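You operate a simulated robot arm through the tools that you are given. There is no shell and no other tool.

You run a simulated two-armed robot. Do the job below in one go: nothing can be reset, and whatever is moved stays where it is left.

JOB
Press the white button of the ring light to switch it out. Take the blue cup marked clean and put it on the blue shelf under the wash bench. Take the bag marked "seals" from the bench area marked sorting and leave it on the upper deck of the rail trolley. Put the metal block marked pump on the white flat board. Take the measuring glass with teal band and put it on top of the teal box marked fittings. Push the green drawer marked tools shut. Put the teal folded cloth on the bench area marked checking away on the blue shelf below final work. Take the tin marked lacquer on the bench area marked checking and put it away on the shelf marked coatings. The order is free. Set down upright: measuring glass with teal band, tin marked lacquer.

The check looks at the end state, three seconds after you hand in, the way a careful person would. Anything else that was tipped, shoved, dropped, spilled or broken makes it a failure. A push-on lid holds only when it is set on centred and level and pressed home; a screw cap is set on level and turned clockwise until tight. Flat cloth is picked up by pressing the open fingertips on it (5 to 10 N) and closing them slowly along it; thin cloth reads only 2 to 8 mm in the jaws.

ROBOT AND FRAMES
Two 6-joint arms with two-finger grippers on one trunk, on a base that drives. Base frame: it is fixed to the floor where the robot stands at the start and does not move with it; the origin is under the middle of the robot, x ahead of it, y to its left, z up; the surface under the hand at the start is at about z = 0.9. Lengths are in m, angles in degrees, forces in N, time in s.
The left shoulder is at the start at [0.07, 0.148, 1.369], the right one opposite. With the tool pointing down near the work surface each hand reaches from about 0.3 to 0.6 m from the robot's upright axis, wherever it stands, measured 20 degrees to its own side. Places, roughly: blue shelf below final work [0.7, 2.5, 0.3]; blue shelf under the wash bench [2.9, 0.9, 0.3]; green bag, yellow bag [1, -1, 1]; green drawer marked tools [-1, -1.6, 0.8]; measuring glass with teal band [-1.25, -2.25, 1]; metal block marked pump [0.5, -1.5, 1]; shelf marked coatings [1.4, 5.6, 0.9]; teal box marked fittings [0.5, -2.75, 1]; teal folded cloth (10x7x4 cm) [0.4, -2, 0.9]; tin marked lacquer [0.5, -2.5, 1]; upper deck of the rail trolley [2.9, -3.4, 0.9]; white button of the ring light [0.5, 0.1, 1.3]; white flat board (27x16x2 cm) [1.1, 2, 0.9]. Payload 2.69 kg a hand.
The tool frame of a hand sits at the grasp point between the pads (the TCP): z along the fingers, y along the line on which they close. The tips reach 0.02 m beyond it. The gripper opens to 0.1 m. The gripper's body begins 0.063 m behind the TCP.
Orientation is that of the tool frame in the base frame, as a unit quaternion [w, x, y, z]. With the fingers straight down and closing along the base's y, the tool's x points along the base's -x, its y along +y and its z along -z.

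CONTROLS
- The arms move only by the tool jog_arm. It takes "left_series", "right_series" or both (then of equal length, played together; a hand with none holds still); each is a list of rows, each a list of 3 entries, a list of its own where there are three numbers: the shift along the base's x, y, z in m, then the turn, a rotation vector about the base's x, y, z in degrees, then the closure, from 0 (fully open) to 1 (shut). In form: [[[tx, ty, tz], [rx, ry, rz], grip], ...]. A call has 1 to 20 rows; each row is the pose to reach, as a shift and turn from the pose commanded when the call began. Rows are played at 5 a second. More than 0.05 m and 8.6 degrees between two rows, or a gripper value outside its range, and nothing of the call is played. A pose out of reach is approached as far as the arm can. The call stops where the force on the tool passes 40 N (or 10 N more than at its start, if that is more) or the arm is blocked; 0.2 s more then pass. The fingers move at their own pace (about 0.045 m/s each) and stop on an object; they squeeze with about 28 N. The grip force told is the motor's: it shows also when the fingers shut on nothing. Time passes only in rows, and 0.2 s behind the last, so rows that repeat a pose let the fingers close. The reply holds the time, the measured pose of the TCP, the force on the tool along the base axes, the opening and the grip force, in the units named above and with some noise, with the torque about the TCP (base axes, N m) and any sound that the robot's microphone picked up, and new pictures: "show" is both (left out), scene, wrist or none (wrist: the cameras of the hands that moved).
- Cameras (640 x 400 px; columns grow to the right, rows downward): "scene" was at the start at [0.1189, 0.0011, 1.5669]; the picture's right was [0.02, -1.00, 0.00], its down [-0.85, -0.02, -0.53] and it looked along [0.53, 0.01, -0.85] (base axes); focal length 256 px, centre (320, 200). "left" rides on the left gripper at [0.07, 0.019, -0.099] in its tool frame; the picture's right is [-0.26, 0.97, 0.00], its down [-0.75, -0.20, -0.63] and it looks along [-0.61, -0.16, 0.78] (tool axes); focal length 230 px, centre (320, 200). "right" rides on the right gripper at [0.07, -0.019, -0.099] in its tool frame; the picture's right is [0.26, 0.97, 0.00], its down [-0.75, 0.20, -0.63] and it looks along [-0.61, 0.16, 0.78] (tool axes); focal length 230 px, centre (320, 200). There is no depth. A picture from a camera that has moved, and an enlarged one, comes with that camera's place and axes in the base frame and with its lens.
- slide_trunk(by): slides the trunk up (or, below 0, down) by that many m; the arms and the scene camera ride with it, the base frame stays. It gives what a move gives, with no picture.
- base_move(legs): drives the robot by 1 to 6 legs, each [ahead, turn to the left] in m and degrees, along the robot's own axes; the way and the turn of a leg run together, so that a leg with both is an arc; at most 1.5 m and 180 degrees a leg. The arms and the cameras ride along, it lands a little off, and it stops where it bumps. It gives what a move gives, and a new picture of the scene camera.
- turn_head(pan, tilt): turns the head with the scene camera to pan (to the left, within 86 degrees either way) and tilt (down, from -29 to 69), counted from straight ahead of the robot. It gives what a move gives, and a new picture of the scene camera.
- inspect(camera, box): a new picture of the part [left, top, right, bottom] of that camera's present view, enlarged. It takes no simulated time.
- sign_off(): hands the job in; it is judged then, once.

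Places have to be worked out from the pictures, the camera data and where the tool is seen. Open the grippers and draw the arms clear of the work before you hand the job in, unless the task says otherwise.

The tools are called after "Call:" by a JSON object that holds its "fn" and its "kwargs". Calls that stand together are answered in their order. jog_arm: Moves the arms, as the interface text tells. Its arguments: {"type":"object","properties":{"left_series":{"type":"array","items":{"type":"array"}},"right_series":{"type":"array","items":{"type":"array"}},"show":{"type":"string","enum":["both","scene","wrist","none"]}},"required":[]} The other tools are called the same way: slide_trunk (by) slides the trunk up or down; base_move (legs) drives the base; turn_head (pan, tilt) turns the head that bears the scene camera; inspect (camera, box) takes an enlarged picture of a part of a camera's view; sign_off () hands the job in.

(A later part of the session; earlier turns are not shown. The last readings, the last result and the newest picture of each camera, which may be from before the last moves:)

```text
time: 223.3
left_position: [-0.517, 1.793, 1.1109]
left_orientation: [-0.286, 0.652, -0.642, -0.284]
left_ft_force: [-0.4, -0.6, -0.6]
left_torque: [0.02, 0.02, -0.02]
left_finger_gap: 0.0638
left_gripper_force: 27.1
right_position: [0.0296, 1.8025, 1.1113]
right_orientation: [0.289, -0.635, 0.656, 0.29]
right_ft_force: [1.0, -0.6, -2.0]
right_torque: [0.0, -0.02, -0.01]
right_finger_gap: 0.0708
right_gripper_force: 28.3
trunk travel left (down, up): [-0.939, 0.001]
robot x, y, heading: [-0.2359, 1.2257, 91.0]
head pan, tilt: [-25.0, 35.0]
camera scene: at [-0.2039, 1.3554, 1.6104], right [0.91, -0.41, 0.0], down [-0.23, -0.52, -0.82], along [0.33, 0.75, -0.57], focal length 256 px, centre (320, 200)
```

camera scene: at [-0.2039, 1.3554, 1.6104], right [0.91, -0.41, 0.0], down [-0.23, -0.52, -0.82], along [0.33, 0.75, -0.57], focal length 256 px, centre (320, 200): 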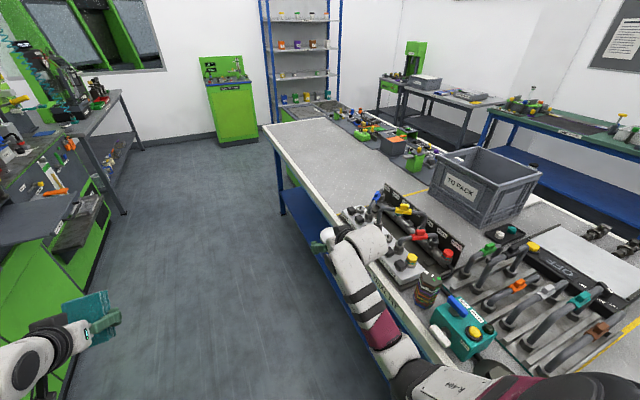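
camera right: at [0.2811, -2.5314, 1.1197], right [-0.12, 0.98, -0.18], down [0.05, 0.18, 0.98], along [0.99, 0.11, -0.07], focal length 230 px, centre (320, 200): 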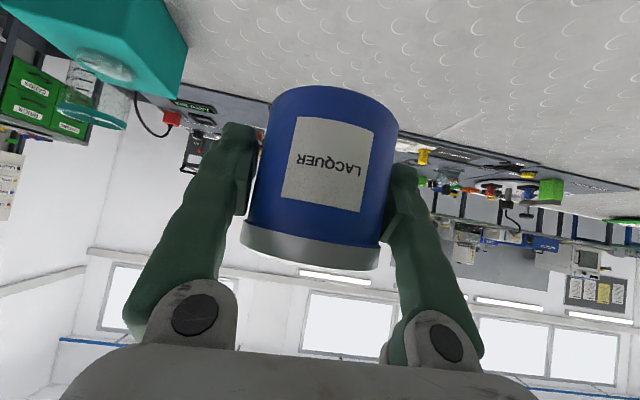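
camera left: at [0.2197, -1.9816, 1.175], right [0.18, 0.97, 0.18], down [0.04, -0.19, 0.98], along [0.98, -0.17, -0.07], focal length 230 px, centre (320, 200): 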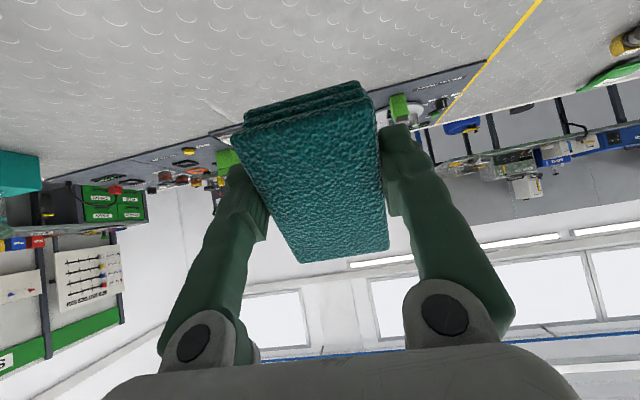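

I look closer at the bench's front edge labels and the shelf below to find "FINAL WORK".

Call:
{"fn": "inspect", "kwargs": {"camera": "scene", "box": [250, 100, 450, 260]}}

Call:
{"fn": "inspect", "kwargs": {"camera": "scene", "box": [240, 0, 360, 110]}}

Call:
{"fn": "inspect", "kwargs": {"camera": "scene", "box": [480, 200, 640, 330]}}

```text
2.50 times, centred on (350, 180) of scene
camera zoom: at [-0.2039, 1.3554, 1.6104], right [0.91, -0.41, 0.0], down [-0.23, -0.52, -0.82], along [0.33, 0.75, -0.57], focal length 640 px, centre (245, 250)
```

zoom: 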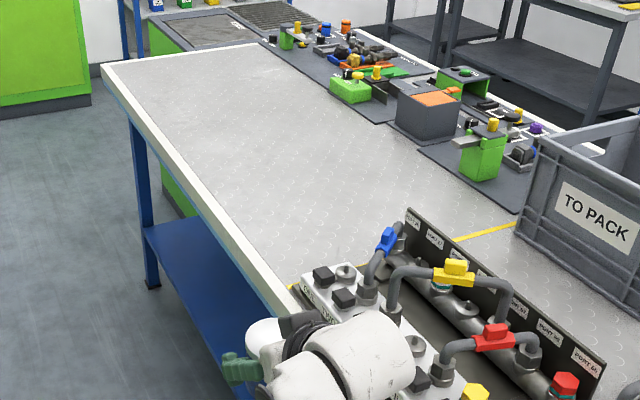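

```text
3.64 times, centred on (300, 55) of scene
camera zoom: at [-0.2039, 1.3554, 1.6104], right [0.91, -0.41, 0.0], down [-0.23, -0.52, -0.82], along [0.33, 0.75, -0.57], focal length 931 px, centre (393, 727)
```

zoom: 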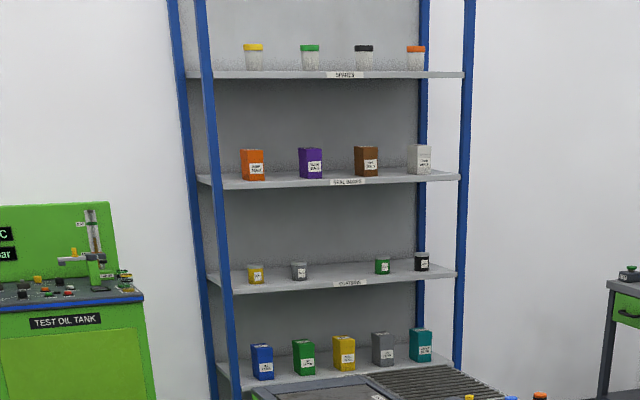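

```text
3.08 times, centred on (560, 265) of scene
camera zoom: at [-0.2039, 1.3554, 1.6104], right [0.91, -0.41, 0.0], down [-0.23, -0.52, -0.82], along [0.33, 0.75, -0.57], focal length 788 px, centre (-418, 0)
```

zoom: 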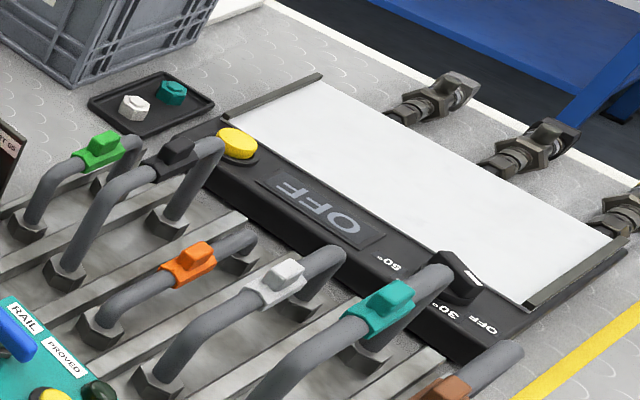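

Coatings shelf (third from top, with a gap amid its tins) is visible on the far rack. I'll place the tin first, then do the cloth on the way back; I drive on and look.

Call:
{"fn": "base_move", "kwargs": {"legs": [[1.4, -1]]}}

Call:
{"fn": "turn_head", "kwargs": {"pan": -25, "tilt": 30}}

```text
time: 230.3
left_position: [-0.4967, 3.2059, 1.1118]
left_orientation: [0.291, -0.641, 0.653, 0.28]
left_ft_force: [-0.2, -1.1, 0.8]
left_torque: [0.01, 0.0, 0.01]
left_finger_gap: 0.0636
left_gripper_force: 28.3
right_position: [0.0508, 3.1979, 1.1122]
right_orientation: [0.295, -0.622, 0.667, 0.285]
right_ft_force: [0.4, -0.1, -2.2]
right_torque: [0.01, -0.04, 0.02]
right_finger_gap: 0.0707
right_gripper_force: 28.2
trunk travel left (down, up): [-0.939, 0.001]
robot x, y, heading: [-0.2357, 2.6287, 88.8]
head pan, tilt: [-25.0, 35.0]
camera scene: at [-0.199, 2.7579, 1.6105], right [0.9, -0.44, 0.0], down [-0.25, -0.52, -0.82], along [0.36, 0.74, -0.57], focal length 256 px, centre (320, 200)
```

scene: 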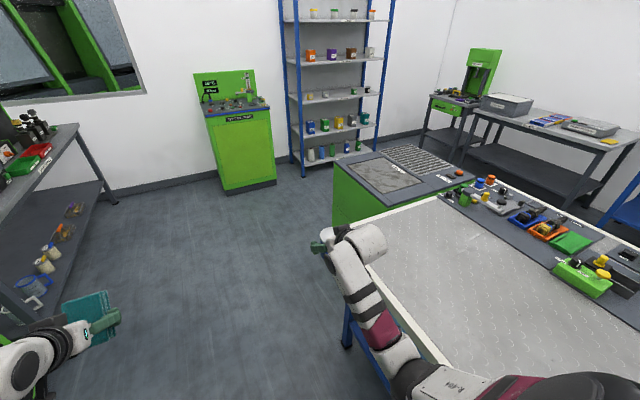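

```text
time: 231.0
left_position: [-0.495, 3.2075, 1.1097]
left_orientation: [0.291, -0.641, 0.653, 0.279]
left_ft_force: [-0.4, -0.6, -0.4]
left_torque: [0.0, 0.04, 0.01]
left_finger_gap: 0.0635
left_gripper_force: 28.1
right_position: [0.0515, 3.1986, 1.1114]
right_orientation: [0.295, -0.622, 0.668, 0.284]
right_ft_force: [1.1, 0.1, -2.1]
right_torque: [0.04, 0.01, 0.0]
right_finger_gap: 0.0706
right_gripper_force: 28.4
trunk travel left (down, up): [-0.939, 0.001]
robot x, y, heading: [-0.2411, 2.6257, 88.7]
head pan, tilt: [-25.0, 30.0]
camera scene: at [-0.1979, 2.7607, 1.6182], right [0.9, -0.44, 0.0], down [-0.22, -0.45, -0.87], along [0.38, 0.78, -0.5], focal length 256 px, centre (320, 200)
```

scene: 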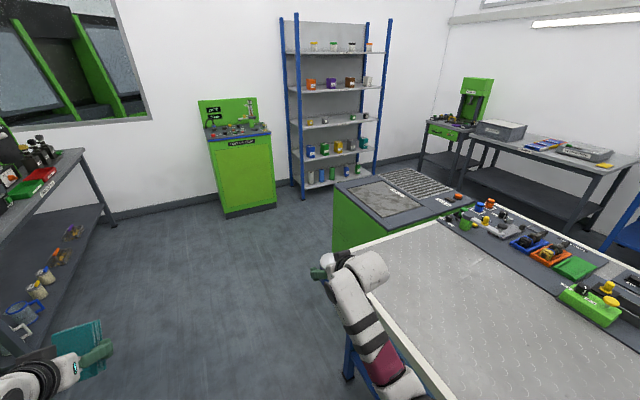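

Coatings shelf is at z ≈ 0.9, rack front at y ≈ 5.43, with a gap for the tin near x ≈ 1.37. I drive up to y ≈ 4.6, turn right and go toward x ≈ 1.1.

Call:
{"fn": "base_move", "kwargs": {"legs": [[1.45, 0], [0.5, 0], [0, -88]]}}

Call:
{"fn": "turn_head", "kwargs": {"pan": 20, "tilt": 25}}

```text
time: 244.6
left_position: [0.408, 4.8308, 1.1098]
left_orientation: [0.402, 0.025, 0.915, -0.016]
left_ft_force: [-1.0, 0.7, -0.3]
left_torque: [0.04, 0.01, 0.03]
left_finger_gap: 0.0635
left_gripper_force: 27.9
right_position: [0.3802, 4.285, 1.112]
right_orientation: [0.41, 0.049, 0.911, -0.015]
right_ft_force: [-0.1, -0.2, -1.8]
right_torque: [-0.04, -0.05, 0.01]
right_finger_gap: 0.0704
right_gripper_force: 27.4
trunk travel left (down, up): [-0.939, 0.001]
robot x, y, heading: [-0.1772, 4.595, -3.0]
head pan, tilt: [-25.0, 30.0]
camera scene: at [-0.0474, 4.5485, 1.6182], right [-0.47, -0.88, 0.0], down [-0.44, 0.24, -0.87], along [0.76, -0.41, -0.5], focal length 256 px, centre (320, 200)
```

scene: 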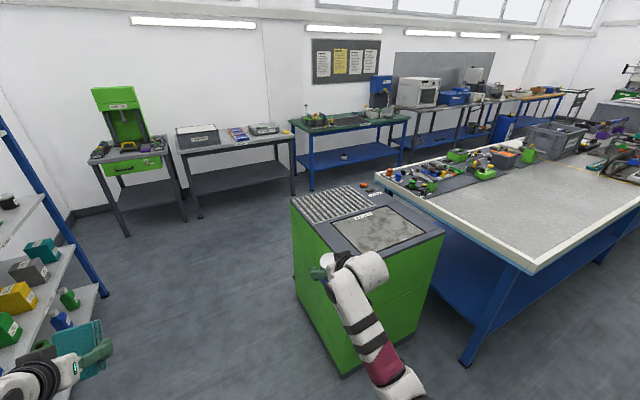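

```text
time: 245.8
left_position: [0.4086, 4.8294, 1.1101]
left_orientation: [0.402, 0.026, 0.915, -0.016]
left_ft_force: [0.6, 0.3, -1.2]
left_torque: [-0.01, 0.02, -0.01]
left_finger_gap: 0.0635
left_gripper_force: 28.4
right_position: [0.381, 4.284, 1.1116]
right_orientation: [0.41, 0.048, 0.911, -0.014]
right_ft_force: [-0.4, 0.4, -2.2]
right_torque: [0.02, -0.04, 0.03]
right_finger_gap: 0.0706
right_gripper_force: 28.0
trunk travel left (down, up): [-0.939, 0.001]
robot x, y, heading: [-0.1763, 4.5953, -3.2]
head pan, tilt: [20.0, 25.0]
camera scene: at [-0.0391, 4.6172, 1.6262], right [0.29, -0.96, 0.0], down [-0.41, -0.12, -0.91], along [0.87, 0.26, -0.42], focal length 256 px, centre (320, 200)
```

scene: 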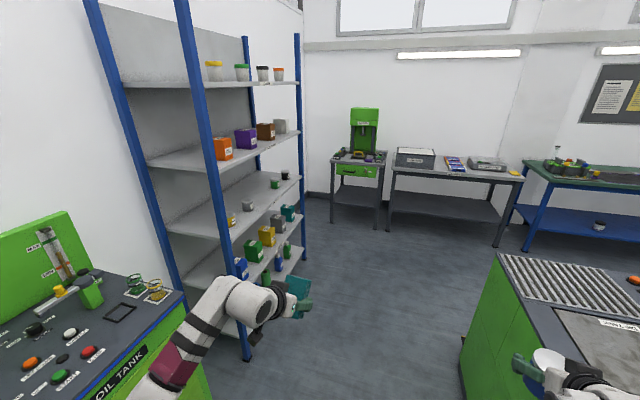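

The rack spans x ≈ 0.85–1.90 with its front at y ≈ 5.38; the green table ends at y ≈ 4.06. I straighten, drive to x ≈ 1.09, and turn left to face the rack.

Call:
{"fn": "base_move", "kwargs": {"legs": [[0, 3], [1.27, 0], [0, 90]]}}

Call:
{"fn": "turn_head", "kwargs": {"pan": -10, "tilt": 25}}

Call:
{"fn": "inspect", "kwargs": {"camera": "scene", "box": [160, 120, 480, 320]}}

```text
time: 256.4
left_position: [0.8153, 5.1705, 1.1102]
left_orientation: [-0.285, 0.655, -0.639, -0.285]
left_ft_force: [-0.1, 0.6, -0.5]
left_torque: [-0.02, 0.0, -0.01]
left_finger_gap: 0.0636
left_gripper_force: 28.2
right_position: [1.3621, 5.1878, 1.1128]
right_orientation: [0.288, -0.637, 0.653, 0.292]
right_ft_force: [-0.2, 0.2, -2.4]
right_torque: [0.0, 0.01, -0.04]
right_finger_gap: 0.0698
right_gripper_force: 27.8
trunk travel left (down, up): [-0.939, 0.001]
robot x, y, heading: [1.0997, 4.6087, 91.6]
head pan, tilt: [20.0, 25.0]
camera scene: at [1.0638, 4.7428, 1.6262], right [0.93, 0.37, 0.0], down [0.15, -0.39, -0.91], along [-0.33, 0.84, -0.42], focal length 256 px, centre (320, 200)
```

scene: 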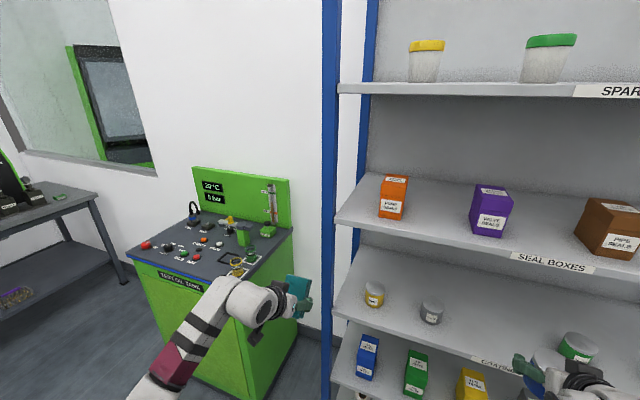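

```text
time: 257.4
left_position: [0.8148, 5.172, 1.1113]
left_orientation: [-0.284, 0.656, -0.639, -0.285]
left_ft_force: [-0.3, -0.1, -0.1]
left_torque: [-0.01, 0.03, -0.04]
left_finger_gap: 0.0635
left_gripper_force: 27.7
right_position: [1.3612, 5.1868, 1.1134]
right_orientation: [0.287, -0.637, 0.653, 0.29]
right_ft_force: [-0.1, 0.1, -1.5]
right_torque: [0.03, -0.01, 0.01]
right_finger_gap: 0.0698
right_gripper_force: 28.1
trunk travel left (down, up): [-0.939, 0.001]
robot x, y, heading: [1.0997, 4.6025, 91.5]
head pan, tilt: [-10.0, 25.0]
camera scene: at [1.1102, 4.7482, 1.6262], right [0.99, -0.15, 0.0], down [-0.06, -0.42, -0.91], along [0.13, 0.9, -0.42], focal length 256 px, centre (320, 200)
```

scene: 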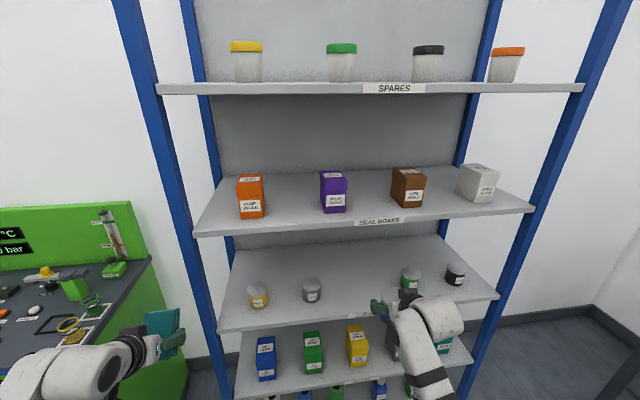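

```text
2.00 times, centred on (320, 220) of scene
camera zoom: at [1.1102, 4.7482, 1.6262], right [0.99, -0.15, 0.0], down [-0.06, -0.42, -0.91], along [0.13, 0.9, -0.42], focal length 512 px, centre (320, 160)
```

zoom: 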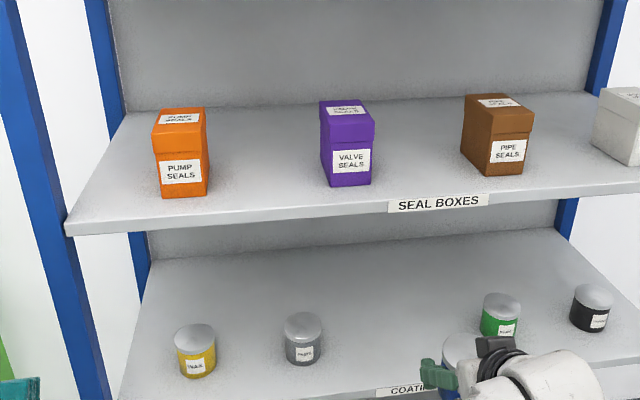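

The coatings shelf surface is about z 0.875; its row of tins stands at y ≈ 5.5 with the gap centred at x ≈ 1.38. I draw the left hand back (clear of the rack post), lower the right to z ≈ 1.0, and drive in 0.24 m.

Call:
{"fn": "jog_arm", "kwargs": {"left_series": [[[0.001, -0.03, 0.015], [0, 0, 0], 1], [[0.002, -0.06, 0.03], [0, 0, 0], 1], [[0.003, -0.09, 0.045], [0, 0, 0], 1], [[0.003, -0.12, 0.06], [0, 0, 0], 1]], "right_series": [[[0.004, 0, -0.03], [0, 0, 0], 1], [[0.008, 0, -0.06], [0, 0, 0], 1], [[0.012, 0, -0.085], [0, 0, 0], 1], [[0.015, 0, -0.105], [0, 0, 0], 1]], "show": "none"}}

Call:
{"fn": "base_move", "kwargs": {"legs": [[0.22, -1.5]]}}

Call:
{"fn": "inspect", "kwargs": {"camera": "right", "box": [0, 0, 640, 400]}}

```text
time: 258.4
left_position: [0.8155, 5.0492, 1.1689]
left_orientation: [-0.285, 0.656, -0.638, -0.285]
left_ft_force: [0.1, 0.1, -0.4]
left_torque: [0.01, -0.03, 0.01]
left_finger_gap: 0.0638
left_gripper_force: 27.8
right_position: [1.3768, 5.1832, 1.007]
right_orientation: [0.289, -0.637, 0.653, 0.291]
right_ft_force: [0.3, 0.2, -2.3]
right_torque: [0.03, 0.02, -0.01]
right_finger_gap: 0.0698
right_gripper_force: 27.8
trunk travel left (down, up): [-0.939, 0.001]
robot x, y, heading: [1.0966, 4.6034, 91.6]
head pan, tilt: [-10.0, 25.0]
```

```text
time: 260.1
left_position: [0.8225, 5.2697, 1.1699]
left_orientation: [-0.288, 0.649, -0.644, -0.283]
left_ft_force: [0.2, -0.5, -0.5]
left_torque: [0.04, 0.02, 0.01]
left_finger_gap: 0.0637
left_gripper_force: 27.9
right_position: [1.3833, 5.3947, 1.009]
right_orientation: [0.292, -0.631, 0.659, 0.289]
right_ft_force: [0.1, -0.5, -2.0]
right_torque: [0.0, -0.03, -0.03]
right_finger_gap: 0.0693
right_gripper_force: 28.1
trunk travel left (down, up): [-0.939, 0.001]
robot x, y, heading: [1.0946, 4.8214, 90.6]
head pan, tilt: [-10.0, 25.0]
camera scene: at [1.1094, 4.9594, 1.6267], right [0.99, -0.17, 0.0], down [-0.07, -0.41, -0.91], along [0.15, 0.9, -0.42], focal length 256 px, centre (320, 200)
```

scene: 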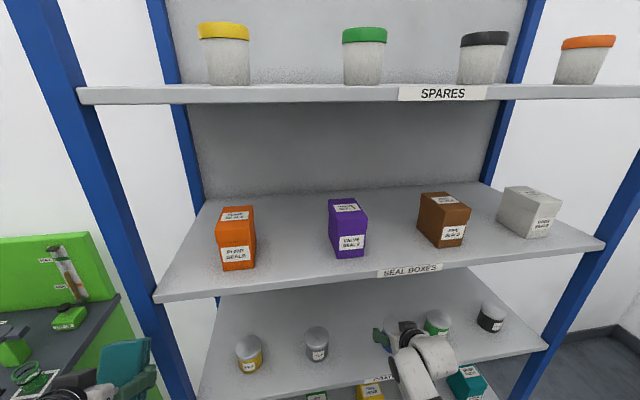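

```text
1.00 times, centred on (320, 200) of right (not enlarged: the box is as wide or as high as the picture)
camera zoom: at [1.3984, 5.2718, 1.0223], right [-0.97, -0.13, -0.18], down [-0.19, 0.03, 0.98], along [-0.13, 0.99, -0.06], focal length 230 px, centre (320, 200)
```

zoom: 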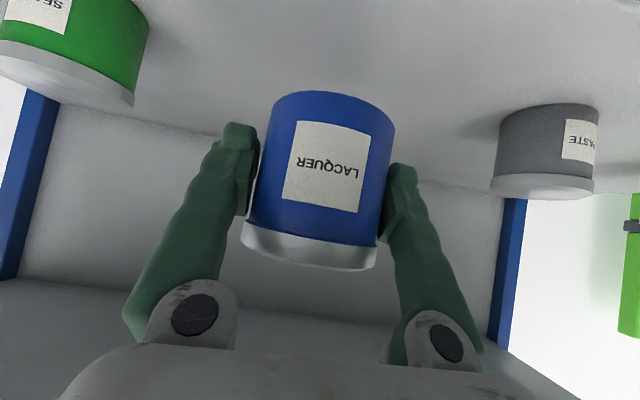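

The tin is right at the shelf's front edge, centred between the green and grey tins (row at y ≈ 5.465). I extend it 7.5 cm in and lower to just above the shelf.

Call:
{"fn": "jog_arm", "kwargs": {"right_series": [[[-0.001, 0.025, -0.01], [0, 0, 0], 1], [[-0.002, 0.05, -0.025], [0, 0, 0], 1], [[-0.003, 0.075, -0.045], [0, 0, 0], 1], [[-0.003, 0.075, -0.06], [0, 0, 0], 1], [[-0.003, 0.075, -0.06], [0, 0, 0], 1]], "show": "wrist"}}

Call:
{"fn": "turn_head", "kwargs": {"pan": -15, "tilt": 45}}

Call:
{"fn": "inspect", "kwargs": {"camera": "scene", "box": [220, 120, 460, 300]}}

```text
time: 261.3
left_position: [0.8223, 5.2705, 1.1684]
left_orientation: [-0.287, 0.649, -0.645, -0.283]
left_ft_force: [0.0, -0.5, 0.2]
left_torque: [0.03, 0.01, 0.0]
left_finger_gap: 0.0637
left_gripper_force: 27.6
right_position: [1.3808, 5.4702, 0.9466]
right_orientation: [0.291, -0.631, 0.659, 0.288]
right_ft_force: [-1.4, 1.1, -2.2]
right_torque: [0.02, 0.01, 0.0]
right_finger_gap: 0.0691
right_gripper_force: 27.7
trunk travel left (down, up): [-0.939, 0.001]
robot x, y, heading: [1.0942, 4.8256, 90.6]
head pan, tilt: [-10.0, 25.0]
camera right: at [1.3953, 5.3489, 0.9599], right [-0.97, -0.13, -0.18], down [-0.19, 0.03, 0.98], along [-0.13, 0.99, -0.06], focal length 230 px, centre (320, 200)
```

right: 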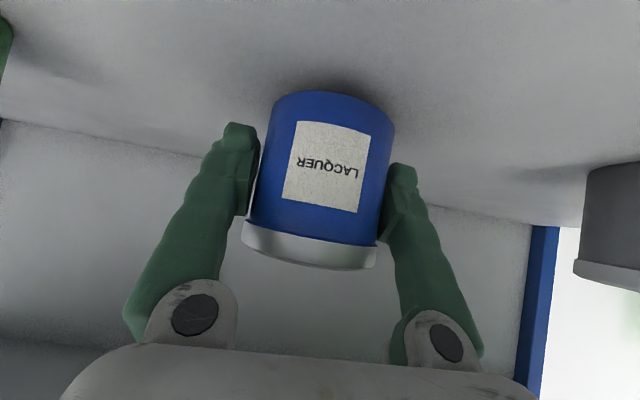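

```text
time: 262.1
left_position: [0.82, 5.2728, 1.1688]
left_orientation: [-0.287, 0.649, -0.645, -0.281]
left_ft_force: [-0.1, -0.3, -0.7]
left_torque: [-0.02, 0.02, -0.03]
left_finger_gap: 0.0633
left_gripper_force: 27.8
right_position: [1.3817, 5.4698, 0.9456]
right_orientation: [0.291, -0.63, 0.66, 0.288]
right_ft_force: [0.3, 0.3, -1.8]
right_torque: [0.01, 0.0, 0.02]
right_finger_gap: 0.0692
right_gripper_force: 27.9
trunk travel left (down, up): [-0.939, 0.001]
robot x, y, heading: [1.0949, 4.8229, 90.6]
head pan, tilt: [-15.0, 45.0]
camera scene: at [1.1145, 4.9528, 1.5957], right [0.97, -0.25, 0.0], down [-0.18, -0.68, -0.71], along [0.18, 0.68, -0.71], focal length 256 px, centre (320, 200)
```

scene: 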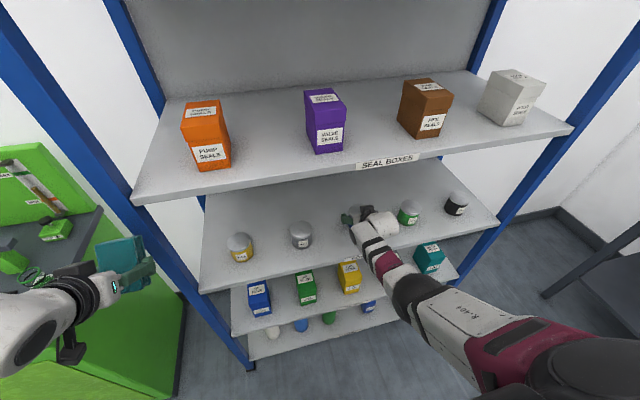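

```text
2.22 times, centred on (340, 210) of scene
camera zoom: at [1.1145, 4.9528, 1.5957], right [0.97, -0.25, 0.0], down [-0.18, -0.68, -0.71], along [0.18, 0.68, -0.71], focal length 569 px, centre (276, 178)
```

zoom: 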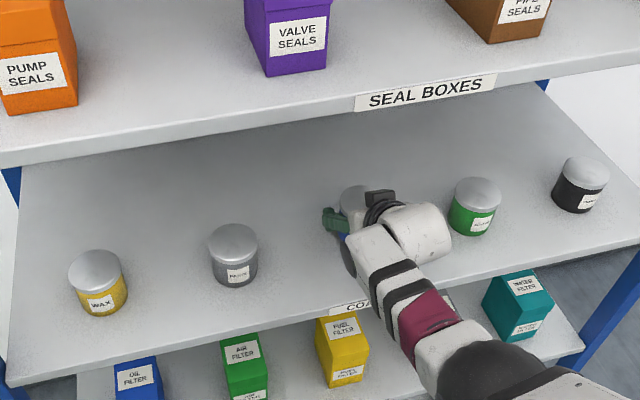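

The tin is in line with the others. I lower it in small steps until contact.

Call:
{"fn": "jog_arm", "kwargs": {"right_series": [[[0, 0, -0.005], [0, 0, 0], 1], [[0, 0, -0.01], [0, 0, 0], 1], [[0, 0, -0.014], [0, 0, 0], 1], [[0, 0, -0.014], [0, 0, 0], 1]], "show": "none"}}

Call:
{"fn": "jog_arm", "kwargs": {"right_series": [[[0, 0, -0.004], [0, 0, 0], 1], [[0, 0, -0.004], [0, 0, 0], 1]], "show": "none"}}

Call:
{"fn": "inspect", "kwargs": {"camera": "right", "box": [160, 40, 480, 240]}}

```text
time: 263.1
left_position: [0.821, 5.2723, 1.1685]
left_orientation: [-0.288, 0.649, -0.645, -0.283]
left_ft_force: [0.4, 0.4, 0.2]
left_torque: [-0.01, -0.01, 0.01]
left_finger_gap: 0.0638
left_gripper_force: 27.8
right_position: [1.3799, 5.4708, 0.935]
right_orientation: [0.294, -0.63, 0.657, 0.291]
right_ft_force: [1.4, 3.5, 10.5]
right_torque: [-0.25, -0.31, 0.08]
right_finger_gap: 0.069
right_gripper_force: 28.0
trunk travel left (down, up): [-0.939, 0.001]
robot x, y, heading: [1.094, 4.8241, 90.6]
head pan, tilt: [-15.0, 45.0]
```

```text
time: 263.7
left_position: [0.8209, 5.2696, 1.1701]
left_orientation: [-0.289, 0.648, -0.645, -0.283]
left_ft_force: [0.4, 0.1, -0.7]
left_torque: [-0.01, 0.01, 0.0]
left_finger_gap: 0.0637
left_gripper_force: 28.0
right_position: [1.3798, 5.4706, 0.935]
right_orientation: [0.296, -0.629, 0.657, 0.292]
right_ft_force: [4.7, 5.7, 25.3]
right_torque: [-0.59, -0.06, 0.22]
right_finger_gap: 0.069
right_gripper_force: 28.5
trunk travel left (down, up): [-0.939, 0.001]
robot x, y, heading: [1.0974, 4.8242, 90.2]
head pan, tilt: [-15.0, 45.0]
```

```text
2.00 times, centred on (320, 140) of right
camera zoom: at [1.3943, 5.3486, 0.9467], right [-0.97, -0.13, -0.18], down [-0.19, 0.02, 0.98], along [-0.13, 0.99, -0.05], focal length 460 px, centre (320, 320)
```

zoom: 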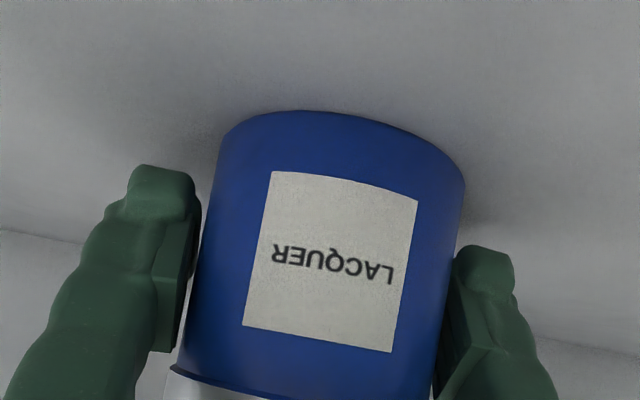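

Contact made (25 N). I ease up 6 mm of commanded preload, then open the fingers.

Call:
{"fn": "jog_arm", "kwargs": {"right_series": [[[0, 0, 0.004], [0, 0, 0], 1], [[0, 0, 0.0065], [0, 0, 0], 1], [[0, 0, 0.0065], [0, 0, 0], 1]], "show": "none"}}

```text
time: 264.5
left_position: [0.8208, 5.2711, 1.1685]
left_orientation: [-0.287, 0.65, -0.644, -0.284]
left_ft_force: [0.4, -0.4, -0.8]
left_torque: [-0.03, 0.0, 0.01]
left_finger_gap: 0.0635
left_gripper_force: 27.9
right_position: [1.3796, 5.4693, 0.9346]
right_orientation: [0.29, -0.631, 0.66, 0.287]
right_ft_force: [-0.7, 2.7, 6.1]
right_torque: [0.35, 0.05, 0.03]
right_finger_gap: 0.0684
right_gripper_force: 28.0
trunk travel left (down, up): [-0.939, 0.001]
robot x, y, heading: [1.0943, 4.8179, 90.5]
head pan, tilt: [-15.0, 45.0]
```

Residual force is about 6 N with the tin resting. I open the fingers and look.

Call:
{"fn": "jog_arm", "kwargs": {"right_series": [[[0, 0, 0.001], [0, 0, 0], 0.25], [[0, 0, 0.001], [0, 0, 0], 0.08], [[0, 0, 0.001], [0, 0, 0], 0.05], [[0, 0, 0.001], [0, 0, 0], 0.05]], "show": "wrist"}}

```text
time: 265.5
left_position: [0.8214, 5.274, 1.1686]
left_orientation: [-0.288, 0.649, -0.646, -0.282]
left_ft_force: [0.4, -0.6, -0.4]
left_torque: [0.0, 0.0, -0.02]
left_finger_gap: 0.0636
left_gripper_force: 28.3
right_position: [1.3814, 5.4707, 0.9355]
right_orientation: [0.291, -0.631, 0.659, 0.288]
right_ft_force: [0.3, 0.0, -0.1]
right_torque: [0.0, 0.01, 0.03]
right_finger_gap: 0.0951
right_gripper_force: 0.0
trunk travel left (down, up): [-0.939, 0.001]
robot x, y, heading: [1.0943, 4.8237, 90.6]
head pan, tilt: [-15.0, 45.0]
camera right: at [1.395, 5.3491, 0.9492], right [-0.97, -0.13, -0.18], down [-0.19, 0.04, 0.98], along [-0.13, 0.99, -0.06], focal length 230 px, centre (320, 200)
```

right: 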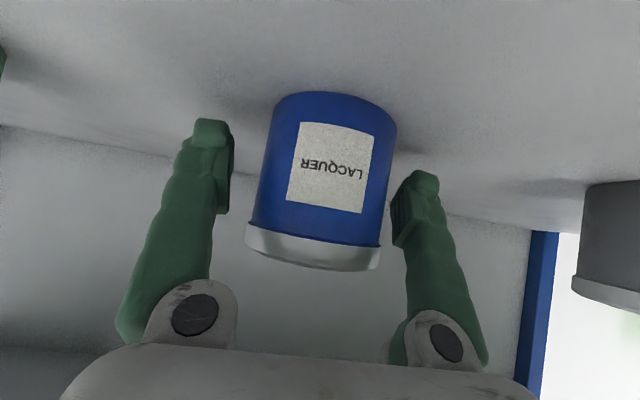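

The tin stands free. I withdraw back along the tool axis and then back the base out.

Call:
{"fn": "jog_arm", "kwargs": {"right_series": [[[-0.001, -0.023, 0.018], [0, 0, 0], 0.05], [[-0.001, -0.046, 0.036], [0, 0, 0], 0.05], [[-0.002, -0.07, 0.055], [0, 0, 0], 0.05], [[-0.002, -0.095, 0.07], [0, 0, 0], 0.05]], "show": "none"}}

Call:
{"fn": "base_move", "kwargs": {"legs": [[-0.25, 0]]}}

Call:
{"fn": "turn_head", "kwargs": {"pan": -15, "tilt": 30}}

Call:
{"fn": "inspect", "kwargs": {"camera": "scene", "box": [200, 160, 440, 330]}}

```text
time: 266.5
left_position: [0.8218, 5.272, 1.1695]
left_orientation: [-0.288, 0.649, -0.645, -0.283]
left_ft_force: [-0.7, 0.0, -1.1]
left_torque: [-0.01, 0.02, 0.01]
left_finger_gap: 0.0639
left_gripper_force: 27.7
right_position: [1.381, 5.3738, 1.0056]
right_orientation: [0.29, -0.632, 0.659, 0.289]
right_ft_force: [0.0, 0.5, 0.2]
right_torque: [0.01, -0.03, 0.0]
right_finger_gap: 0.0951
right_gripper_force: 0.0
trunk travel left (down, up): [-0.939, 0.001]
robot x, y, heading: [1.095, 4.822, 90.6]
head pan, tilt: [-15.0, 45.0]
```

```text
time: 268.3
left_position: [0.8246, 5.0266, 1.1663]
left_orientation: [-0.287, 0.649, -0.646, -0.282]
left_ft_force: [-0.1, 0.3, -0.8]
left_torque: [-0.03, -0.02, 0.06]
left_finger_gap: 0.0635
left_gripper_force: 28.3
right_position: [1.3848, 5.1266, 1.0032]
right_orientation: [0.29, -0.63, 0.66, 0.287]
right_ft_force: [0.3, 0.1, -0.9]
right_torque: [-0.06, -0.01, 0.01]
right_finger_gap: 0.095
right_gripper_force: 0.0
trunk travel left (down, up): [-0.939, 0.001]
robot x, y, heading: [1.0991, 4.5722, 90.3]
head pan, tilt: [-15.0, 45.0]
camera scene: at [1.1163, 4.7063, 1.5953], right [0.97, -0.25, 0.0], down [-0.18, -0.69, -0.7], along [0.18, 0.68, -0.71], focal length 256 px, centre (320, 200)
```

scene: 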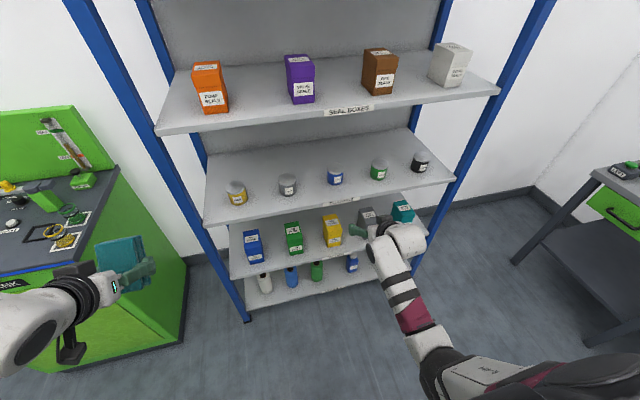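

```text
time: 269.1
left_position: [0.8229, 5.0236, 1.1688]
left_orientation: [-0.289, 0.648, -0.646, -0.283]
left_ft_force: [-0.1, -0.9, -0.6]
left_torque: [0.0, 0.01, -0.05]
left_finger_gap: 0.0637
left_gripper_force: 28.0
right_position: [1.3848, 5.1243, 1.0055]
right_orientation: [0.292, -0.63, 0.659, 0.289]
right_ft_force: [-0.2, -0.5, -0.1]
right_torque: [-0.03, -0.01, -0.01]
right_finger_gap: 0.0954
right_gripper_force: 0.1
trunk travel left (down, up): [-0.939, 0.001]
robot x, y, heading: [1.0963, 4.5719, 90.4]
head pan, tilt: [-15.0, 30.0]
camera scene: at [1.1187, 4.7102, 1.6183], right [0.97, -0.25, 0.0], down [-0.13, -0.48, -0.87], along [0.22, 0.84, -0.5], focal length 256 px, centre (320, 200)
```

scene: 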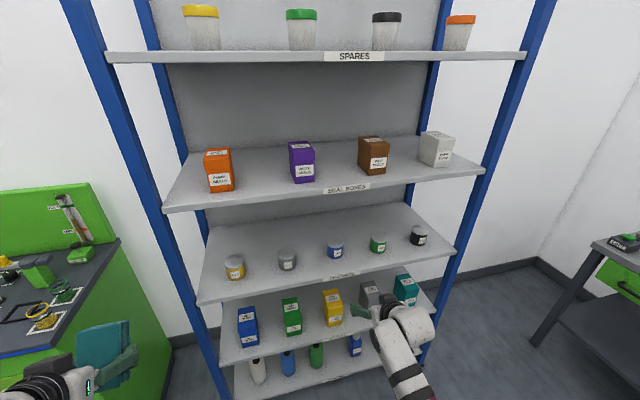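

```text
2.35 times, centred on (320, 245) of scene
camera zoom: at [1.1187, 4.7102, 1.6183], right [0.97, -0.25, 0.0], down [-0.13, -0.48, -0.87], along [0.22, 0.84, -0.5], focal length 602 px, centre (320, 94)
```

zoom: 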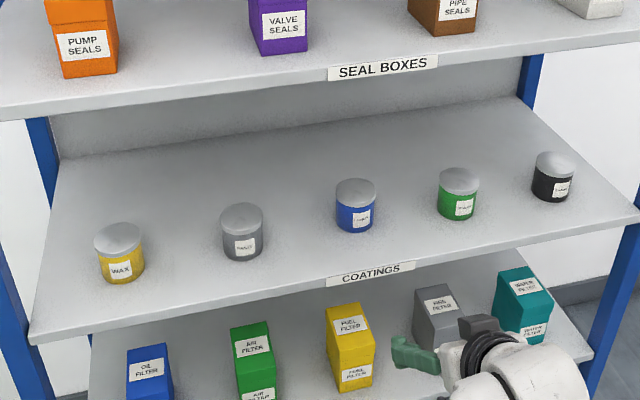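

The tin is in its place on the coatings shelf. I re-extend the left hand to tuck its elbow, then drive back toward the near aisle with the cloth.

Call:
{"fn": "jog_arm", "kwargs": {"left_series": [[[0, 0.03, -0.015], [0, 0, 0], 1], [[0, 0.06, -0.03], [0, 0, 0], 1], [[0, 0.09, -0.045], [0, 0, 0], 1], [[0, 0.12, -0.055], [0, 0, 0], 1]], "right_series": [[[0, 0.01, 0.03], [0, 0, 0], 0.3], [[0, 0.02, 0.06], [0, 0, 0], 0.5], [[0, 0.02, 0.08], [0, 0, 0], 0.8], [[0, 0.02, 0.1], [0, 0, 0], 1]], "show": "none"}}

Call:
{"fn": "base_move", "kwargs": {"legs": [[0, 90], [1.33, 0], [0, 90]]}}

Call:
{"fn": "turn_head", "kwargs": {"pan": 25, "tilt": 30}}

```text
time: 270.1
left_position: [0.8241, 5.1452, 1.1109]
left_orientation: [-0.287, 0.649, -0.646, -0.282]
left_ft_force: [0.8, 0.4, -0.4]
left_torque: [0.0, 0.02, 0.01]
left_finger_gap: 0.0636
left_gripper_force: 28.0
right_position: [1.3873, 5.1471, 1.1062]
right_orientation: [0.29, -0.631, 0.661, 0.286]
right_ft_force: [-0.4, 0.7, 0.6]
right_torque: [-0.03, -0.07, 0.01]
right_finger_gap: 0.0109
right_gripper_force: 0.1
trunk travel left (down, up): [-0.939, 0.001]
robot x, y, heading: [1.0947, 4.5722, 90.3]
head pan, tilt: [-15.0, 30.0]
```

```text
time: 284.5
left_position: [0.0589, 4.0141, 1.1124]
left_orientation: [0.285, 0.637, 0.657, -0.284]
left_ft_force: [0.5, -0.6, 0.1]
left_torque: [0.01, -0.04, 0.01]
left_finger_gap: 0.0636
left_gripper_force: 28.3
right_position: [-0.5029, 3.9967, 1.1052]
right_orientation: [0.292, 0.651, 0.639, -0.288]
right_ft_force: [0.5, -0.1, 0.1]
right_torque: [-0.02, 0.04, -0.02]
right_finger_gap: 0.0
right_gripper_force: 27.9
trunk travel left (down, up): [-0.939, 0.001]
robot x, y, heading: [-0.2276, 4.5763, -88.3]
head pan, tilt: [-15.0, 30.0]
camera scene: at [-0.2479, 4.4379, 1.6183], right [-0.97, 0.23, 0.0], down [0.11, 0.49, -0.87], along [-0.2, -0.84, -0.5], focal length 256 px, centre (320, 200)
```

scene: 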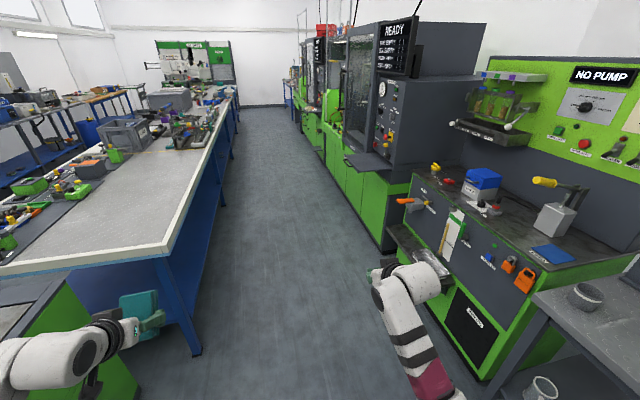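

```text
time: 285.5
left_position: [0.059, 4.0143, 1.1114]
left_orientation: [0.285, 0.637, 0.657, -0.283]
left_ft_force: [0.5, -0.7, -0.2]
left_torque: [-0.04, 0.03, 0.0]
left_finger_gap: 0.0636
left_gripper_force: 28.4
right_position: [-0.5034, 3.9965, 1.1064]
right_orientation: [0.292, 0.651, 0.639, -0.288]
right_ft_force: [0.8, 0.4, -0.7]
right_torque: [0.0, 0.01, -0.04]
right_finger_gap: 0.0
right_gripper_force: 27.9
trunk travel left (down, up): [-0.939, 0.001]
robot x, y, heading: [-0.2256, 4.5738, -88.1]
head pan, tilt: [25.0, 30.0]
camera scene: at [-0.1861, 4.4453, 1.6183], right [-0.89, -0.45, 0.0], down [-0.23, 0.45, -0.87], along [0.39, -0.77, -0.5], focal length 256 px, centre (320, 200)
```

scene: 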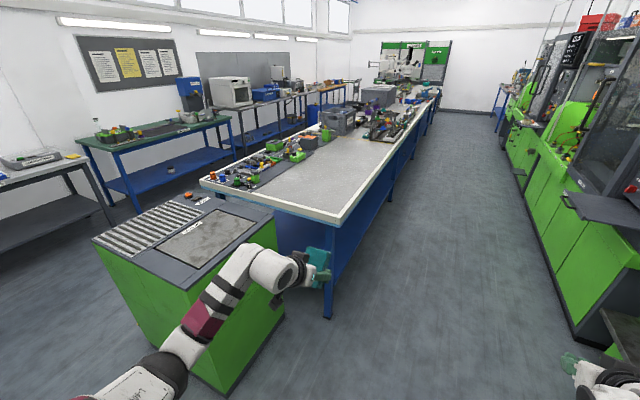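

Bench end and aisle are clear. I drive back along the aisle to y ≈ 2.27, turn to face the bench's final-work stretch and back off a little.

Call:
{"fn": "base_move", "kwargs": {"legs": [[0, -2.7], [1.3, 0], [1.0, 0], [0, 90], [-0.2, 0]]}}

Call:
{"fn": "turn_head", "kwargs": {"pan": 0, "tilt": 45}}

Call:
{"fn": "turn_head", "kwargs": {"pan": 40, "tilt": 45}}

```text
time: 302.4
left_position: [0.0599, 2.5476, 1.1106]
left_orientation: [0.402, -0.002, 0.916, -0.004]
left_ft_force: [0.3, -0.2, -0.1]
left_torque: [0.0, 0.02, -0.02]
left_finger_gap: 0.0636
left_gripper_force: 28.1
right_position: [0.0629, 1.9857, 1.1043]
right_orientation: [0.409, 0.021, 0.912, -0.003]
right_ft_force: [0.3, 0.0, 0.6]
right_torque: [0.0, 0.02, 0.01]
right_finger_gap: 0.0
right_gripper_force: 27.9
trunk travel left (down, up): [-0.939, 0.001]
robot x, y, heading: [-0.5132, 2.2754, 0.4]
head pan, tilt: [25.0, 30.0]
camera scene: at [-0.3769, 2.3134, 1.6178], right [0.43, -0.9, 0.0], down [-0.45, -0.21, -0.86], along [0.78, 0.37, -0.5], focal length 256 px, centre (320, 200)
```

scene: 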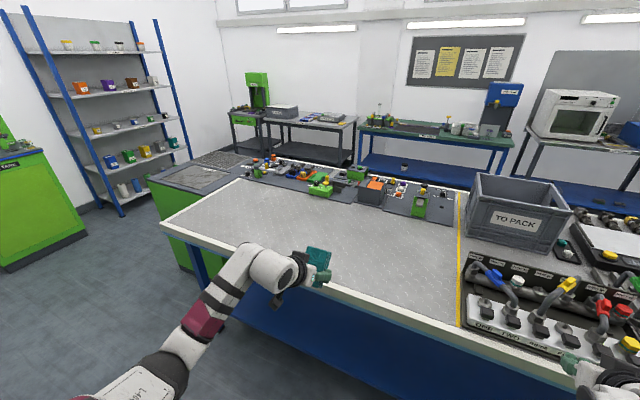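

```text
time: 303.3
left_position: [0.0569, 2.5475, 1.1141]
left_orientation: [0.403, -0.003, 0.915, -0.004]
left_ft_force: [0.2, 0.1, -0.7]
left_torque: [0.02, -0.01, 0.01]
left_finger_gap: 0.0635
left_gripper_force: 28.4
right_position: [0.0584, 1.9868, 1.1064]
right_orientation: [0.411, 0.02, 0.912, -0.001]
right_ft_force: [-1.0, 0.2, 0.6]
right_torque: [0.01, 0.0, -0.02]
right_finger_gap: 0.0001
right_gripper_force: 27.8
trunk travel left (down, up): [-0.939, 0.001]
robot x, y, heading: [-0.5105, 2.2717, 0.2]
head pan, tilt: [0.0, 45.0]
camera scene: at [-0.3827, 2.2754, 1.5958], right [0.01, -1.0, 0.0], down [-0.71, -0.01, -0.71], along [0.71, 0.01, -0.71], focal length 256 px, centre (320, 200)
```

scene: 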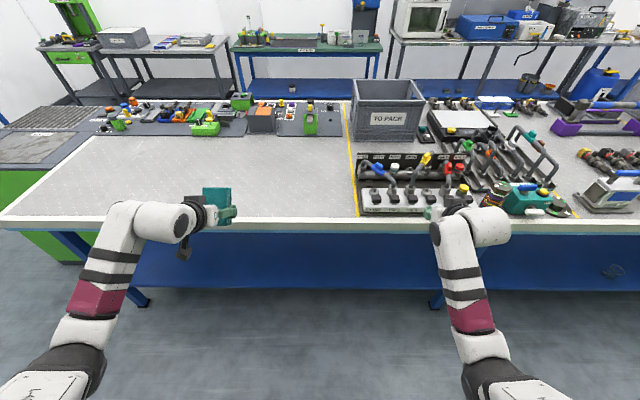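

```text
time: 304.4
left_position: [0.0556, 2.5477, 1.1121]
left_orientation: [0.403, -0.003, 0.915, -0.004]
left_ft_force: [0.2, 0.0, -0.6]
left_torque: [0.02, 0.01, 0.0]
left_finger_gap: 0.0639
left_gripper_force: 27.9
right_position: [0.0609, 1.9859, 1.1072]
right_orientation: [0.41, 0.021, 0.912, -0.002]
right_ft_force: [0.8, 0.0, -0.1]
right_torque: [0.0, -0.02, 0.0]
right_finger_gap: 0.0002
right_gripper_force: 27.9
trunk travel left (down, up): [-0.939, 0.001]
robot x, y, heading: [-0.5115, 2.2735, 0.6]
head pan, tilt: [40.0, 45.0]
camera scene: at [-0.4009, 2.3273, 1.5957], right [0.65, -0.76, 0.0], down [-0.54, -0.46, -0.71], along [0.54, 0.46, -0.71], focal length 256 px, centre (320, 200)
```

scene: 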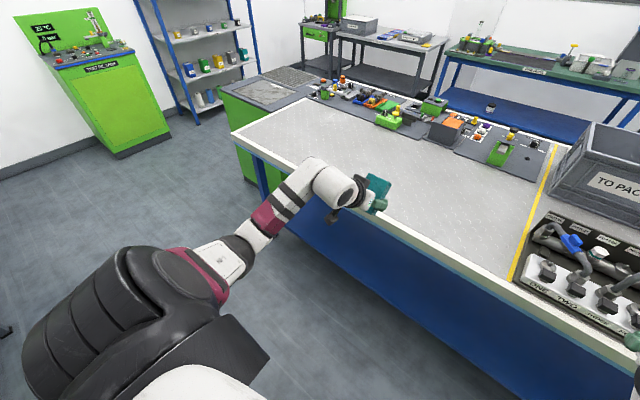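

I'm facing the empty final-work stretch (yellow line at y ≈ 2.13); the blue shelf front is at x ≈ 0.25, legs at y ≈ 1.53 and 3.43. Hands are in front of the bench edge, so I lower the trunk.

Call:
{"fn": "slide_trunk", "kwargs": {"by": -0.4}}

Call:
{"fn": "turn_head", "kwargs": {"pan": 15, "tilt": 25}}

```text
time: 308.2
left_position: [0.0563, 2.5483, 0.7138]
left_orientation: [0.403, -0.002, 0.915, -0.004]
left_ft_force: [-0.6, 0.0, -0.9]
left_torque: [0.01, 0.0, 0.01]
left_finger_gap: 0.0636
left_gripper_force: 27.9
right_position: [0.0597, 1.9862, 0.7052]
right_orientation: [0.409, 0.021, 0.912, -0.003]
right_ft_force: [-0.1, 0.0, 0.0]
right_torque: [0.03, 0.0, 0.0]
right_finger_gap: 0.0
right_gripper_force: 27.8
trunk travel left (down, up): [-0.539, 0.401]
robot x, y, heading: [-0.5149, 2.2762, 0.3]
head pan, tilt: [40.0, 45.0]
```

```text
time: 309.1
left_position: [0.0572, 2.5475, 0.7121]
left_orientation: [0.404, -0.003, 0.915, -0.004]
left_ft_force: [0.5, -0.7, -1.0]
left_torque: [0.01, 0.01, -0.02]
left_finger_gap: 0.0635
left_gripper_force: 28.1
right_position: [0.0602, 1.985, 0.7057]
right_orientation: [0.409, 0.02, 0.912, -0.002]
right_ft_force: [0.1, 0.1, 0.2]
right_torque: [0.03, -0.02, -0.01]
right_finger_gap: 0.0
right_gripper_force: 28.8
trunk travel left (down, up): [-0.539, 0.401]
robot x, y, heading: [-0.5114, 2.274, 0.4]
head pan, tilt: [15.0, 25.0]
camera scene: at [-0.3743, 2.2993, 1.2262], right [0.27, -0.96, 0.0], down [-0.41, -0.11, -0.91], along [0.87, 0.24, -0.42], focal length 256 px, centre (320, 200)
```

scene: 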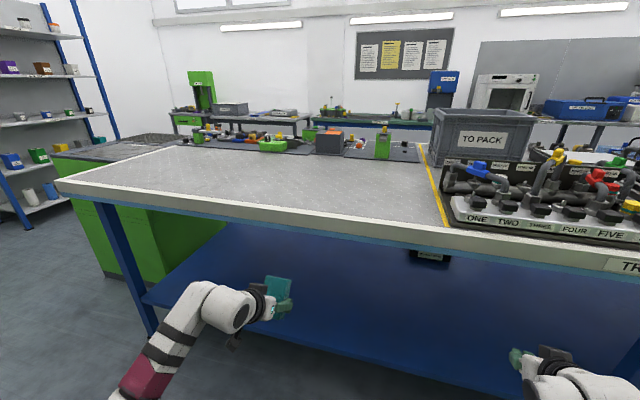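

The shelf under the final-work stretch is empty near its front. I lower another 0.28 m and look under the bench.

Call:
{"fn": "slide_trunk", "kwargs": {"by": -0.28}}

Call:
{"fn": "turn_head", "kwargs": {"pan": 15, "tilt": 15}}

Call:
{"fn": "inspect", "kwargs": {"camera": "left", "box": [0, 0, 640, 400]}}

```text
time: 311.9
left_position: [0.0565, 2.5473, 0.4323]
left_orientation: [0.403, -0.003, 0.915, -0.004]
left_ft_force: [-0.2, -0.1, -0.6]
left_torque: [0.0, 0.02, -0.03]
left_finger_gap: 0.0636
left_gripper_force: 28.0
right_position: [0.0604, 1.9852, 0.4264]
right_orientation: [0.41, 0.022, 0.912, -0.003]
right_ft_force: [0.1, 0.7, 0.7]
right_torque: [0.01, -0.02, -0.01]
right_finger_gap: 0.0
right_gripper_force: 27.8
trunk travel left (down, up): [-0.259, 0.681]
robot x, y, heading: [-0.5103, 2.2749, 0.5]
head pan, tilt: [15.0, 25.0]
```

```text
time: 312.6
left_position: [0.0562, 2.5476, 0.4322]
left_orientation: [0.404, -0.002, 0.915, -0.004]
left_ft_force: [0.7, 0.6, -0.3]
left_torque: [0.03, 0.0, 0.04]
left_finger_gap: 0.0638
left_gripper_force: 27.8
right_position: [0.0605, 1.9861, 0.427]
right_orientation: [0.41, 0.021, 0.912, -0.003]
right_ft_force: [0.1, 0.1, -0.6]
right_torque: [0.0, 0.0, 0.0]
right_finger_gap: 0.0
right_gripper_force: 27.9
trunk travel left (down, up): [-0.259, 0.681]
robot x, y, heading: [-0.5147, 2.2734, 0.4]
head pan, tilt: [15.0, 15.0]
camera scene: at [-0.3731, 2.2996, 0.9624], right [0.27, -0.96, 0.0], down [-0.25, -0.07, -0.97], along [0.93, 0.26, -0.26], focal length 256 px, centre (320, 200)
```

scene: 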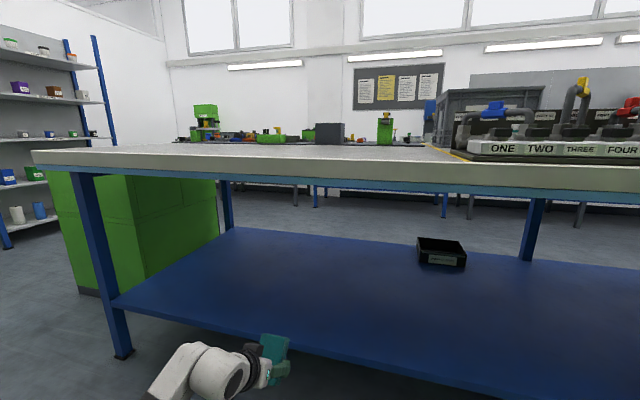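

```text
1.00 times, centred on (320, 200) of left (not enlarged: the box is as wide or as high as the picture)
camera zoom: at [-0.0626, 2.566, 0.4472], right [0.17, 0.97, 0.18], down [0.04, -0.19, 0.98], along [0.98, -0.16, -0.07], focal length 230 px, centre (320, 200)
```

zoom: 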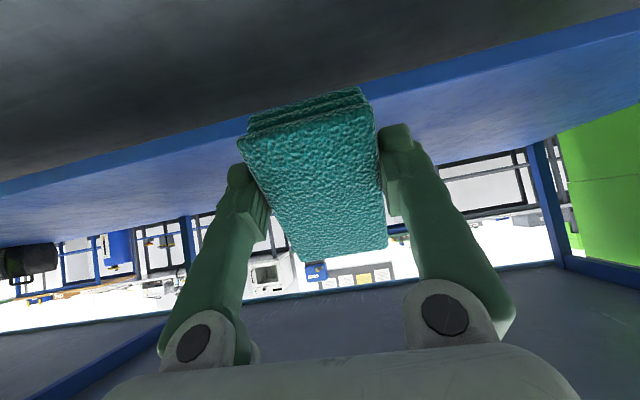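

The shelf top is about z 0.33 with its lip at x ≈ 0.25, and the space is free. I drive forward 0.3 m so the cloth goes in over the shelf.

Call:
{"fn": "base_move", "kwargs": {"legs": [[0.3, 0]]}}

Call:
{"fn": "turn_head", "kwargs": {"pan": 35, "tilt": 25}}

Call:
{"fn": "inspect", "kwargs": {"camera": "left", "box": [0, 0, 640, 400]}}

```text
time: 314.7
left_position: [0.3648, 2.5469, 0.4326]
left_orientation: [0.403, -0.002, 0.915, -0.005]
left_ft_force: [-0.4, -0.3, -0.3]
left_torque: [-0.02, 0.03, -0.04]
left_finger_gap: 0.0635
left_gripper_force: 27.6
right_position: [0.3677, 1.986, 0.4259]
right_orientation: [0.408, 0.022, 0.912, -0.003]
right_ft_force: [-0.4, 0.4, -0.1]
right_torque: [-0.01, -0.02, -0.03]
right_finger_gap: 0.0
right_gripper_force: 28.0
trunk travel left (down, up): [-0.259, 0.681]
robot x, y, heading: [-0.2059, 2.2751, 0.3]
head pan, tilt: [15.0, 15.0]
camera scene: at [-0.0656, 2.3007, 0.9624], right [0.26, -0.96, 0.0], down [-0.25, -0.07, -0.97], along [0.93, 0.25, -0.26], focal length 256 px, centre (320, 200)
```

scene: 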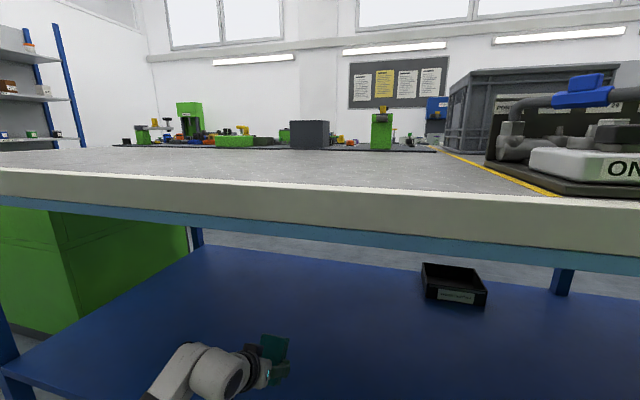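

```text
time: 315.5
left_position: [0.3656, 2.5475, 0.4332]
left_orientation: [0.403, 0.0, 0.915, -0.005]
left_ft_force: [0.0, -0.4, -0.9]
left_torque: [-0.01, 0.03, 0.01]
left_finger_gap: 0.0634
left_gripper_force: 27.6
right_position: [0.3658, 1.9848, 0.4266]
right_orientation: [0.41, 0.021, 0.912, -0.003]
right_ft_force: [0.3, 0.1, 0.4]
right_torque: [-0.01, 0.01, -0.01]
right_finger_gap: 0.0
right_gripper_force: 28.2
trunk travel left (down, up): [-0.259, 0.681]
robot x, y, heading: [-0.2055, 2.2765, 0.4]
head pan, tilt: [35.0, 25.0]
camera scene: at [-0.0806, 2.3293, 0.9463], right [0.58, -0.82, 0.0], down [-0.35, -0.24, -0.91], along [0.74, 0.52, -0.42], focal length 256 px, centre (320, 200)
```

scene: 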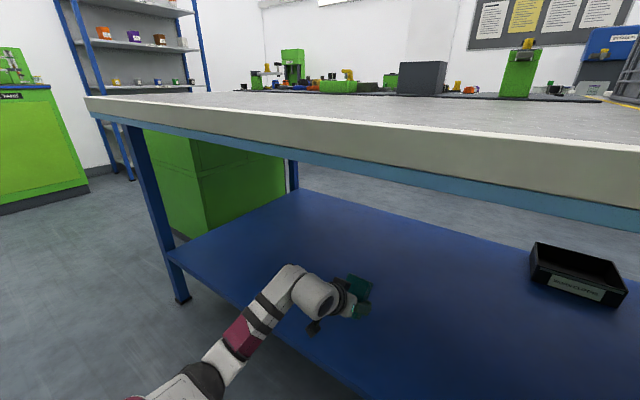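

```text
1.00 times, centred on (320, 200) of left (not enlarged: the box is as wide or as high as the picture)
camera zoom: at [0.2456, 2.566, 0.4471], right [0.18, 0.97, 0.18], down [0.04, -0.19, 0.98], along [0.98, -0.17, -0.07], focal length 230 px, centre (320, 200)
```

zoom: 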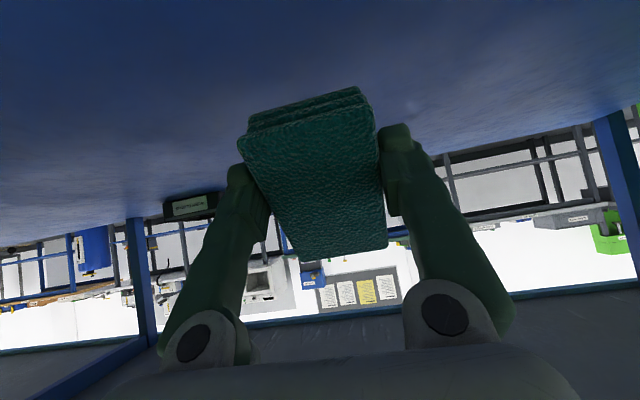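

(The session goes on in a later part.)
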